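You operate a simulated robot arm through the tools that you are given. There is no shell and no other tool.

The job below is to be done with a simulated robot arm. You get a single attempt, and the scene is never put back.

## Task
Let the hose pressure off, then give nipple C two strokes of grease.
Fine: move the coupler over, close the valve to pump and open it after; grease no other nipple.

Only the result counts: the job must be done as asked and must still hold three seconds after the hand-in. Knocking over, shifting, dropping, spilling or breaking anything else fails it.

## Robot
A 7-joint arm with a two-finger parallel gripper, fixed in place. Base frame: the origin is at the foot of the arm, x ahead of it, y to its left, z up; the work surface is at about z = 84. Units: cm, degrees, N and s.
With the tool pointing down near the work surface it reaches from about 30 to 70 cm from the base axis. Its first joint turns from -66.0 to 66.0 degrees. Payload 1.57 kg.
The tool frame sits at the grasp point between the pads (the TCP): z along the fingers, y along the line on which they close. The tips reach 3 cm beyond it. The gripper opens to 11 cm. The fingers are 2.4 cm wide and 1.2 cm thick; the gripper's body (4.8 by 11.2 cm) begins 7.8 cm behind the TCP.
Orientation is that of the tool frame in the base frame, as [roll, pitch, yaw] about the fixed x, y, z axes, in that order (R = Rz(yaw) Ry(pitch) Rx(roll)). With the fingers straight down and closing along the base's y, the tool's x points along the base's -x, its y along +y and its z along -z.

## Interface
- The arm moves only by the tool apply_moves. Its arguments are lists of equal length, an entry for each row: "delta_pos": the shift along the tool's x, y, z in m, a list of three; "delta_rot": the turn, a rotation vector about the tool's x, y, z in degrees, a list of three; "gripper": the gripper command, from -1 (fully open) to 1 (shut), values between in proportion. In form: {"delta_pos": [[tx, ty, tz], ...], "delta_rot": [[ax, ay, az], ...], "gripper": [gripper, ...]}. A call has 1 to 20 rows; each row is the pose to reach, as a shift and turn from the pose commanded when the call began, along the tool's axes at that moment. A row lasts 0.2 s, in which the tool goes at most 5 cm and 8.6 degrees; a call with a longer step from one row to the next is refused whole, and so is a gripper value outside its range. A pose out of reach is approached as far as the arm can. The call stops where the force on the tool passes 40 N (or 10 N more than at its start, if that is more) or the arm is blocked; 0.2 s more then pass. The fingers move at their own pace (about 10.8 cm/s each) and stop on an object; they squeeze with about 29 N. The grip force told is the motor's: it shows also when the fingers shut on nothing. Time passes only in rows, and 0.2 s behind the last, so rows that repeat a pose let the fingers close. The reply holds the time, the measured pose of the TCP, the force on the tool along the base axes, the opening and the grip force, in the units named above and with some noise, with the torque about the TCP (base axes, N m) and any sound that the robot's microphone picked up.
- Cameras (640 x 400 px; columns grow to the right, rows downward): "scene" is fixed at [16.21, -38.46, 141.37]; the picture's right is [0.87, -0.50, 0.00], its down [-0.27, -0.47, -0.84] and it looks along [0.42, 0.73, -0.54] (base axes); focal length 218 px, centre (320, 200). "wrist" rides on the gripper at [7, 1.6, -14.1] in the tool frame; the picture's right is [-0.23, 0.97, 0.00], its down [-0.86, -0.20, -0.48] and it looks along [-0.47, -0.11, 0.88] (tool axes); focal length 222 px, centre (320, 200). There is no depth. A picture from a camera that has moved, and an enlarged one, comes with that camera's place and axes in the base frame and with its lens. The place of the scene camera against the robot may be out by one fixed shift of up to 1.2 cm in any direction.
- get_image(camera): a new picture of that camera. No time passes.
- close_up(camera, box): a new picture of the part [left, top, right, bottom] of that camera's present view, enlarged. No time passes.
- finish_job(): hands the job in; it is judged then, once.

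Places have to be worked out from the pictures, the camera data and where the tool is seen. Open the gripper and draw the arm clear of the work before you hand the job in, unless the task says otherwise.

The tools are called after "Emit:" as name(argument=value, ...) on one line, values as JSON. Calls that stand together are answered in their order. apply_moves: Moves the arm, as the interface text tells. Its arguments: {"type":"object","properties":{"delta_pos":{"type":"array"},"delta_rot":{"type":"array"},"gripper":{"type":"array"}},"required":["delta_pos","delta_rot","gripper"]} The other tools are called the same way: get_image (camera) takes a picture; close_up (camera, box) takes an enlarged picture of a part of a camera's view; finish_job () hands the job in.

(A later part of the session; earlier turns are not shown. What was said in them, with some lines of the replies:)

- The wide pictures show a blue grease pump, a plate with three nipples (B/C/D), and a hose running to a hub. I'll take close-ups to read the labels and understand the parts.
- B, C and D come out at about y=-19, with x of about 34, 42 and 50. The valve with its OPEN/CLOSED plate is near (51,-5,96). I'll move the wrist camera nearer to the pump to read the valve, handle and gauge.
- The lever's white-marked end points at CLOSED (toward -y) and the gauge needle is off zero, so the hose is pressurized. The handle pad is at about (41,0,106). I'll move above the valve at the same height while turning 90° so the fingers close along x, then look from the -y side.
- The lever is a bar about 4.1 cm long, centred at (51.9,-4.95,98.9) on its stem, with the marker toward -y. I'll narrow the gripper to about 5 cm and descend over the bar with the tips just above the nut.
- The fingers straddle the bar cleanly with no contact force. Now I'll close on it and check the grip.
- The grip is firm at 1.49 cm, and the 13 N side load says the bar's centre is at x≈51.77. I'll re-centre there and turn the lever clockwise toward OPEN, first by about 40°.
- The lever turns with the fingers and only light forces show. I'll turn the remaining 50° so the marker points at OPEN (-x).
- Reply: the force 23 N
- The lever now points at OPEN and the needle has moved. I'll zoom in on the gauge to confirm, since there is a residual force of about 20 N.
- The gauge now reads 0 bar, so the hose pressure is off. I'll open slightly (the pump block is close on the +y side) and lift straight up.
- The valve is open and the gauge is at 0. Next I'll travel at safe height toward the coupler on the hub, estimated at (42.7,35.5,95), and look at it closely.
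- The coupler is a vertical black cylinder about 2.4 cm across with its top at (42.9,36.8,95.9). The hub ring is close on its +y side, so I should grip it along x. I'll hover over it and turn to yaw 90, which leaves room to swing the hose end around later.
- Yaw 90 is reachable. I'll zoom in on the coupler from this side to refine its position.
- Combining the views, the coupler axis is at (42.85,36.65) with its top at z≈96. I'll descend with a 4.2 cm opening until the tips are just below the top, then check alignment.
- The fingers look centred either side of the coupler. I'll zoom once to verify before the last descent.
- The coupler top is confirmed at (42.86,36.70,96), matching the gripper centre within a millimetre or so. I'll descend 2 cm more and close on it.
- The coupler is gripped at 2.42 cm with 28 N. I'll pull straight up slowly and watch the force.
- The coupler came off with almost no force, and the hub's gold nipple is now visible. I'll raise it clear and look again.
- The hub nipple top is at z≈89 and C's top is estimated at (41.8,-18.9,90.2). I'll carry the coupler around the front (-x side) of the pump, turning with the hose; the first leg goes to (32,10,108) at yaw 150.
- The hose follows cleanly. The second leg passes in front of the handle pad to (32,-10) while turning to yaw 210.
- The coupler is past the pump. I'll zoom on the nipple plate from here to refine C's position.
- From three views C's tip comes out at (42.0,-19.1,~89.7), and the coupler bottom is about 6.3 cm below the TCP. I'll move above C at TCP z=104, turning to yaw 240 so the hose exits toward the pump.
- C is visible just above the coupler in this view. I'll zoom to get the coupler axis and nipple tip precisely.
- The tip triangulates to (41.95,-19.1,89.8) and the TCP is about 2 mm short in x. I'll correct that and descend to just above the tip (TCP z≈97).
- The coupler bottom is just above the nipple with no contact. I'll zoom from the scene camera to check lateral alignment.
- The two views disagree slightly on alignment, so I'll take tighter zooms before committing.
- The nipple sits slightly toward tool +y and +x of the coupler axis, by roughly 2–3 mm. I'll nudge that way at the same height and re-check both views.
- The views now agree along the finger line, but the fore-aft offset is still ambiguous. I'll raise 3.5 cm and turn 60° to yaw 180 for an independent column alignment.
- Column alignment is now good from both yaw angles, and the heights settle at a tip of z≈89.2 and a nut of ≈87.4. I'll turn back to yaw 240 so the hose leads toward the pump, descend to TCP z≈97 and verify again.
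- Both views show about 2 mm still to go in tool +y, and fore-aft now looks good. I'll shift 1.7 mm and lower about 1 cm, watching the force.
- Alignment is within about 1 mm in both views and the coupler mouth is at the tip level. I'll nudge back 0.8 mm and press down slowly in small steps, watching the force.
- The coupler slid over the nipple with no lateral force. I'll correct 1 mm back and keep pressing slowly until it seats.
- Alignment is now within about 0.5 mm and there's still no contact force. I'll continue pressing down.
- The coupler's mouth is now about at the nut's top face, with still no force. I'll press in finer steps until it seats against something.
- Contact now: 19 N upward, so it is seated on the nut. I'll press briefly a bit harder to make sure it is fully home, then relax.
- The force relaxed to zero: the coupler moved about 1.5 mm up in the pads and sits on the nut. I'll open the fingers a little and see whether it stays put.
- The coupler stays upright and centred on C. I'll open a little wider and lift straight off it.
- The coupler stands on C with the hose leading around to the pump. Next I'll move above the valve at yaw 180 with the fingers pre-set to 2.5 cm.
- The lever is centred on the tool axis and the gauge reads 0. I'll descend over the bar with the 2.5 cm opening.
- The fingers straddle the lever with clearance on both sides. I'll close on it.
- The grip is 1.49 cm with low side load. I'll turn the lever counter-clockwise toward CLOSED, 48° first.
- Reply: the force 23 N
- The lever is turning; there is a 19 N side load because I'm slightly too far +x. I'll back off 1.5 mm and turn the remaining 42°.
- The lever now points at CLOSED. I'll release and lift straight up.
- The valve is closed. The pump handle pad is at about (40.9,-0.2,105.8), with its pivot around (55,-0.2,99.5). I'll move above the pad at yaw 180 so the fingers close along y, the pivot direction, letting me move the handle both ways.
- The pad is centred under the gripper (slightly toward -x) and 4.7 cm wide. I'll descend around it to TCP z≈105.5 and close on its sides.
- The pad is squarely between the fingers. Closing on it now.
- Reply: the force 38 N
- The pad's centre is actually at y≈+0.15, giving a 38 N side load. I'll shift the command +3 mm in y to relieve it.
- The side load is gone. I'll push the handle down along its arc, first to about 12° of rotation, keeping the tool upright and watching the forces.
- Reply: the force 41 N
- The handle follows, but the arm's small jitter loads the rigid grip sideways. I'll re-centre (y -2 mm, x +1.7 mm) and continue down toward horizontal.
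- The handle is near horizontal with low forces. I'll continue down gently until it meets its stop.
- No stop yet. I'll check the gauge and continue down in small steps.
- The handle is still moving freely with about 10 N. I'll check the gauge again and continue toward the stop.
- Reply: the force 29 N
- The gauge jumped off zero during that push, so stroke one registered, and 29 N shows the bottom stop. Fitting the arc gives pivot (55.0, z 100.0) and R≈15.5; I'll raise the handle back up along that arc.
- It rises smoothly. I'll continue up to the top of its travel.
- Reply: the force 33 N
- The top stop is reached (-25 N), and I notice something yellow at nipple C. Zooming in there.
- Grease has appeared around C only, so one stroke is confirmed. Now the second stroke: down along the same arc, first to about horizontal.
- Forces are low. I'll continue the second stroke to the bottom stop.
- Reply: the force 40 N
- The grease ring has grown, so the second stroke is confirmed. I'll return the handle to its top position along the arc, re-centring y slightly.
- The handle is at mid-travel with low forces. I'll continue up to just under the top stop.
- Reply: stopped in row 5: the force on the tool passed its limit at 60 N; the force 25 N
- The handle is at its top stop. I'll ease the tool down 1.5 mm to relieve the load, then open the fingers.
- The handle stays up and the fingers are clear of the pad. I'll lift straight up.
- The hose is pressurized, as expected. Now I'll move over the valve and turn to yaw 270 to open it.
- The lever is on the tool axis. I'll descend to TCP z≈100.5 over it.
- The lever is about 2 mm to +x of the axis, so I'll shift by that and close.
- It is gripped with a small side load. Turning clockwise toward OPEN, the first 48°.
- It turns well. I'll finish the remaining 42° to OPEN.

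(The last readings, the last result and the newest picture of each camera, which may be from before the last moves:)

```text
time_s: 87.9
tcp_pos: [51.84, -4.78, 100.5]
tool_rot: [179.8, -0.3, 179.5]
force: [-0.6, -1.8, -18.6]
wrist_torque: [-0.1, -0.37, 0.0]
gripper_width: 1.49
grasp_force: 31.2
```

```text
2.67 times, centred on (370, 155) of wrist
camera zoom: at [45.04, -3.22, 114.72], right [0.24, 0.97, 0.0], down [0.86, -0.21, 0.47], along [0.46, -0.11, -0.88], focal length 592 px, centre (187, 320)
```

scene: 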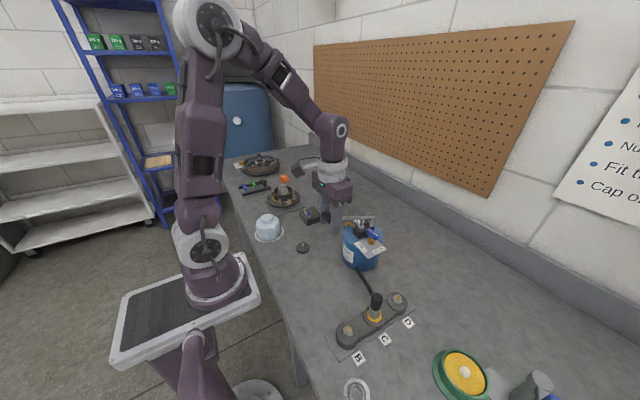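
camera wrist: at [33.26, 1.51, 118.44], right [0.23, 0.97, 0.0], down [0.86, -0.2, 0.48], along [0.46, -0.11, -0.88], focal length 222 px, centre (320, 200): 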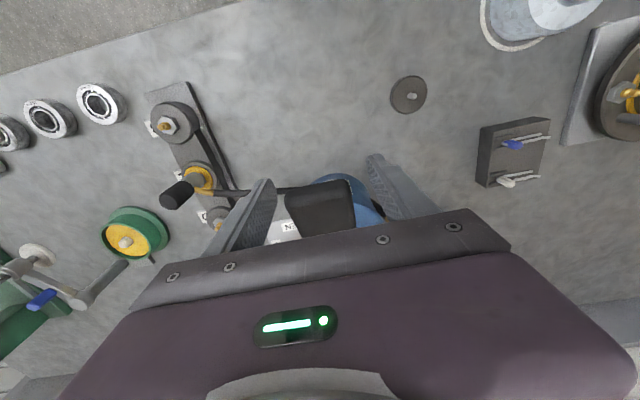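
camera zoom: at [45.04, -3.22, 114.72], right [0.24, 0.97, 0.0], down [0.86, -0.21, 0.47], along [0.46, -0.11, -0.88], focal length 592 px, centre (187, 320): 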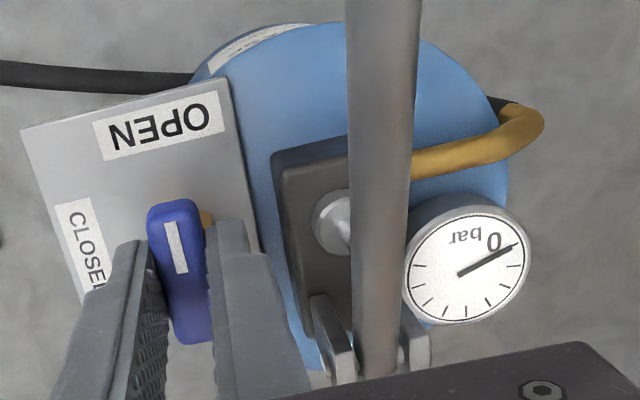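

The lever points at OPEN and the gauge is back at 0. I'll release with a narrow opening and lift away.

Emit:
apply_moves(delta_pos=[[0, 0, 0], [0, 0, 0], [0, 0, -0.01], [0, 0, -0.04], [0, 0, -0.08], [0, 0, -0.12], [0, 0, -0.15], [0, 0, -0.18], [0, 0, -0.18]], delta_rot=[[0, 0, 0], [0, 0, 0], [0, 0, 0], [0, 0, 0], [0, 0, 0], [0, 0, 0], [0, 0, 0], [0, 0, 0], [0, 0, 0]], gripper=[0.545, 0.545, 0.545, 0.545, 0.545, 0.545, 0.545, 0.545, 0.545])

Emit:
get_image(camera="wrist")

Emit:
close_up(camera="scene", box=[300, 190, 430, 350])

```text
time_s: 89.9
tcp_pos: [52.11, -4.66, 118.62]
tool_rot: [179.9, -0.1, 179.7]
force: [-0.6, -0.4, 0.0]
wrist_torque: [-0.03, 0.02, 0.02]
gripper_width: 2.5
grasp_force: 0.0
```

```text
taken
camera wrist: at [45.09, -3.02, 132.74], right [0.23, 0.97, 0.0], down [0.85, -0.21, 0.48], along [0.46, -0.11, -0.88], focal length 222 px, centre (320, 200)
```

wrist: 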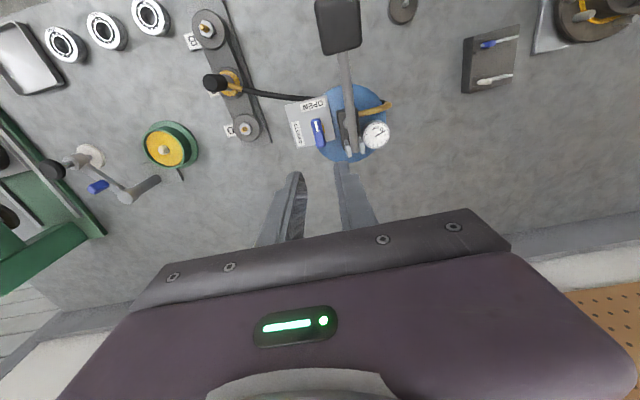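

```text
2.50 times, centred on (365, 270) of scene
camera zoom: at [16.21, -38.46, 141.37], right [0.87, -0.5, 0.0], down [-0.27, -0.47, -0.84], along [0.42, 0.73, -0.54], focal length 544 px, centre (208, 25)
```

zoom: 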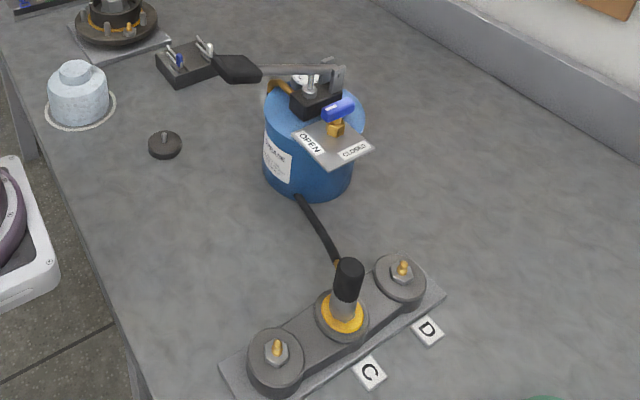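

The final state looks right: valve OPEN, gauge at 0, grease only around C, handle up, nothing disturbed. I'll draw the arm up and clear and open the gripper.

Emit:
apply_moves(delta_pos=[[0, 0, -0.03], [0.03, -0.008, -0.06], [0.06, -0.016, -0.09], [0.09, -0.024, -0.1], [0.12, -0.032, -0.1], [0.15, -0.04, -0.1], [0.17, -0.05, -0.1], [0.17, -0.05, -0.1], [0.17, -0.05, -0.1]], delta_rot=[[0, 0, 0], [0, 0, 0], [0, 0, 0], [0, 0, 0], [0, 0, 0], [0, 0, 0], [0, 0, 0], [0, 0, 0], [0, 0, 0]], gripper=[0.545, 0.2, -0.2, -0.6, -1, -1, -1, -1, -1])

Emit:
get_image(camera="scene")

Emit:
get_image(camera="wrist")

Emit:
close_up(camera="wrist", box=[240, 70, 440, 220])

```text
time_s: 91.9
tcp_pos: [34.98, -9.65, 128.46]
tool_rot: [-180.0, 0.0, 179.5]
force: [0.2, 0.2, 0.4]
wrist_torque: [0.0, 0.03, -0.02]
gripper_width: 10.98
grasp_force: 0.0
```

```text
taken
```

scene: 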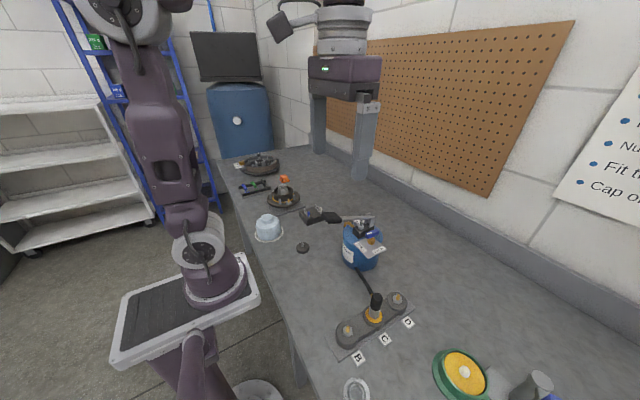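

```text
taken
camera wrist: at [28.14, -8.13, 142.73], right [0.23, 0.97, 0.0], down [0.85, -0.21, 0.48], along [0.46, -0.11, -0.88], focal length 222 px, centre (320, 200)
```

wrist: 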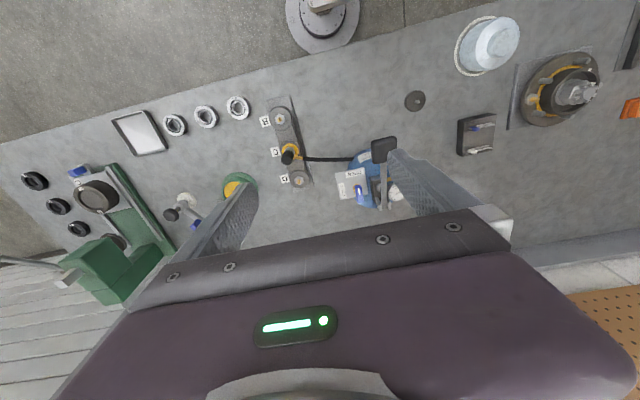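

```text
2.67 times, centred on (340, 145) of wrist
camera zoom: at [28.14, -8.13, 142.73], right [0.23, 0.97, 0.0], down [0.85, -0.21, 0.48], along [0.46, -0.11, -0.88], focal length 592 px, centre (267, 347)
```

zoom: 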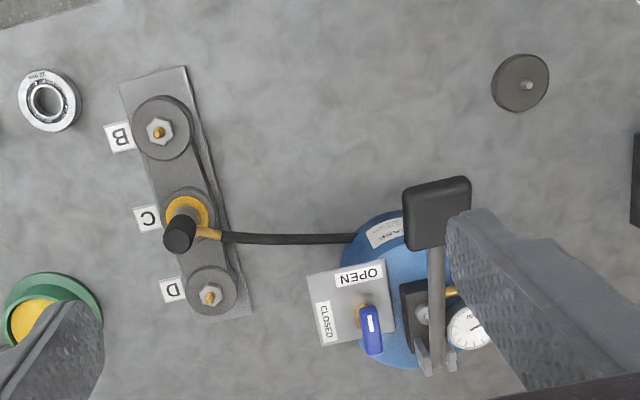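

The coupler is on C with grease around it, B and D are clean, and the handle is up. The valve is at OPEN, the gauge last read 0, and the arm is clear with the gripper open, so I'm handing in.

Emit:
finish_job()

```text
The job is handed in.
```

I let the hose pressure off, gave nipple C two strokes of grease, and handed the job in.

- **Pressure:** I turned the valve to OPEN first, and the gauge dropped to 0 before I pulled the coupler off the hub.
- **Coupler:** It sits upright on C, pressed down onto the nut, and I left it there.
- **Grease:** I closed the valve and pumped two full strokes. The grease ring at C appeared after the first and grew after the second. B and D look clean, and I pumped only while the coupler was on C.
- **After pumping:** The handle is back at the top and the valve is at OPEN. The gauge read 0 again.
- **Surroundings:** In the last pictures nothing else looks moved or knocked over. The arm is clear with the gripper open.

On the last upstroke the force on the tool reached 60 N at the handle's top stop, and the call cut off there. I saw no effect on the pump or its handle.
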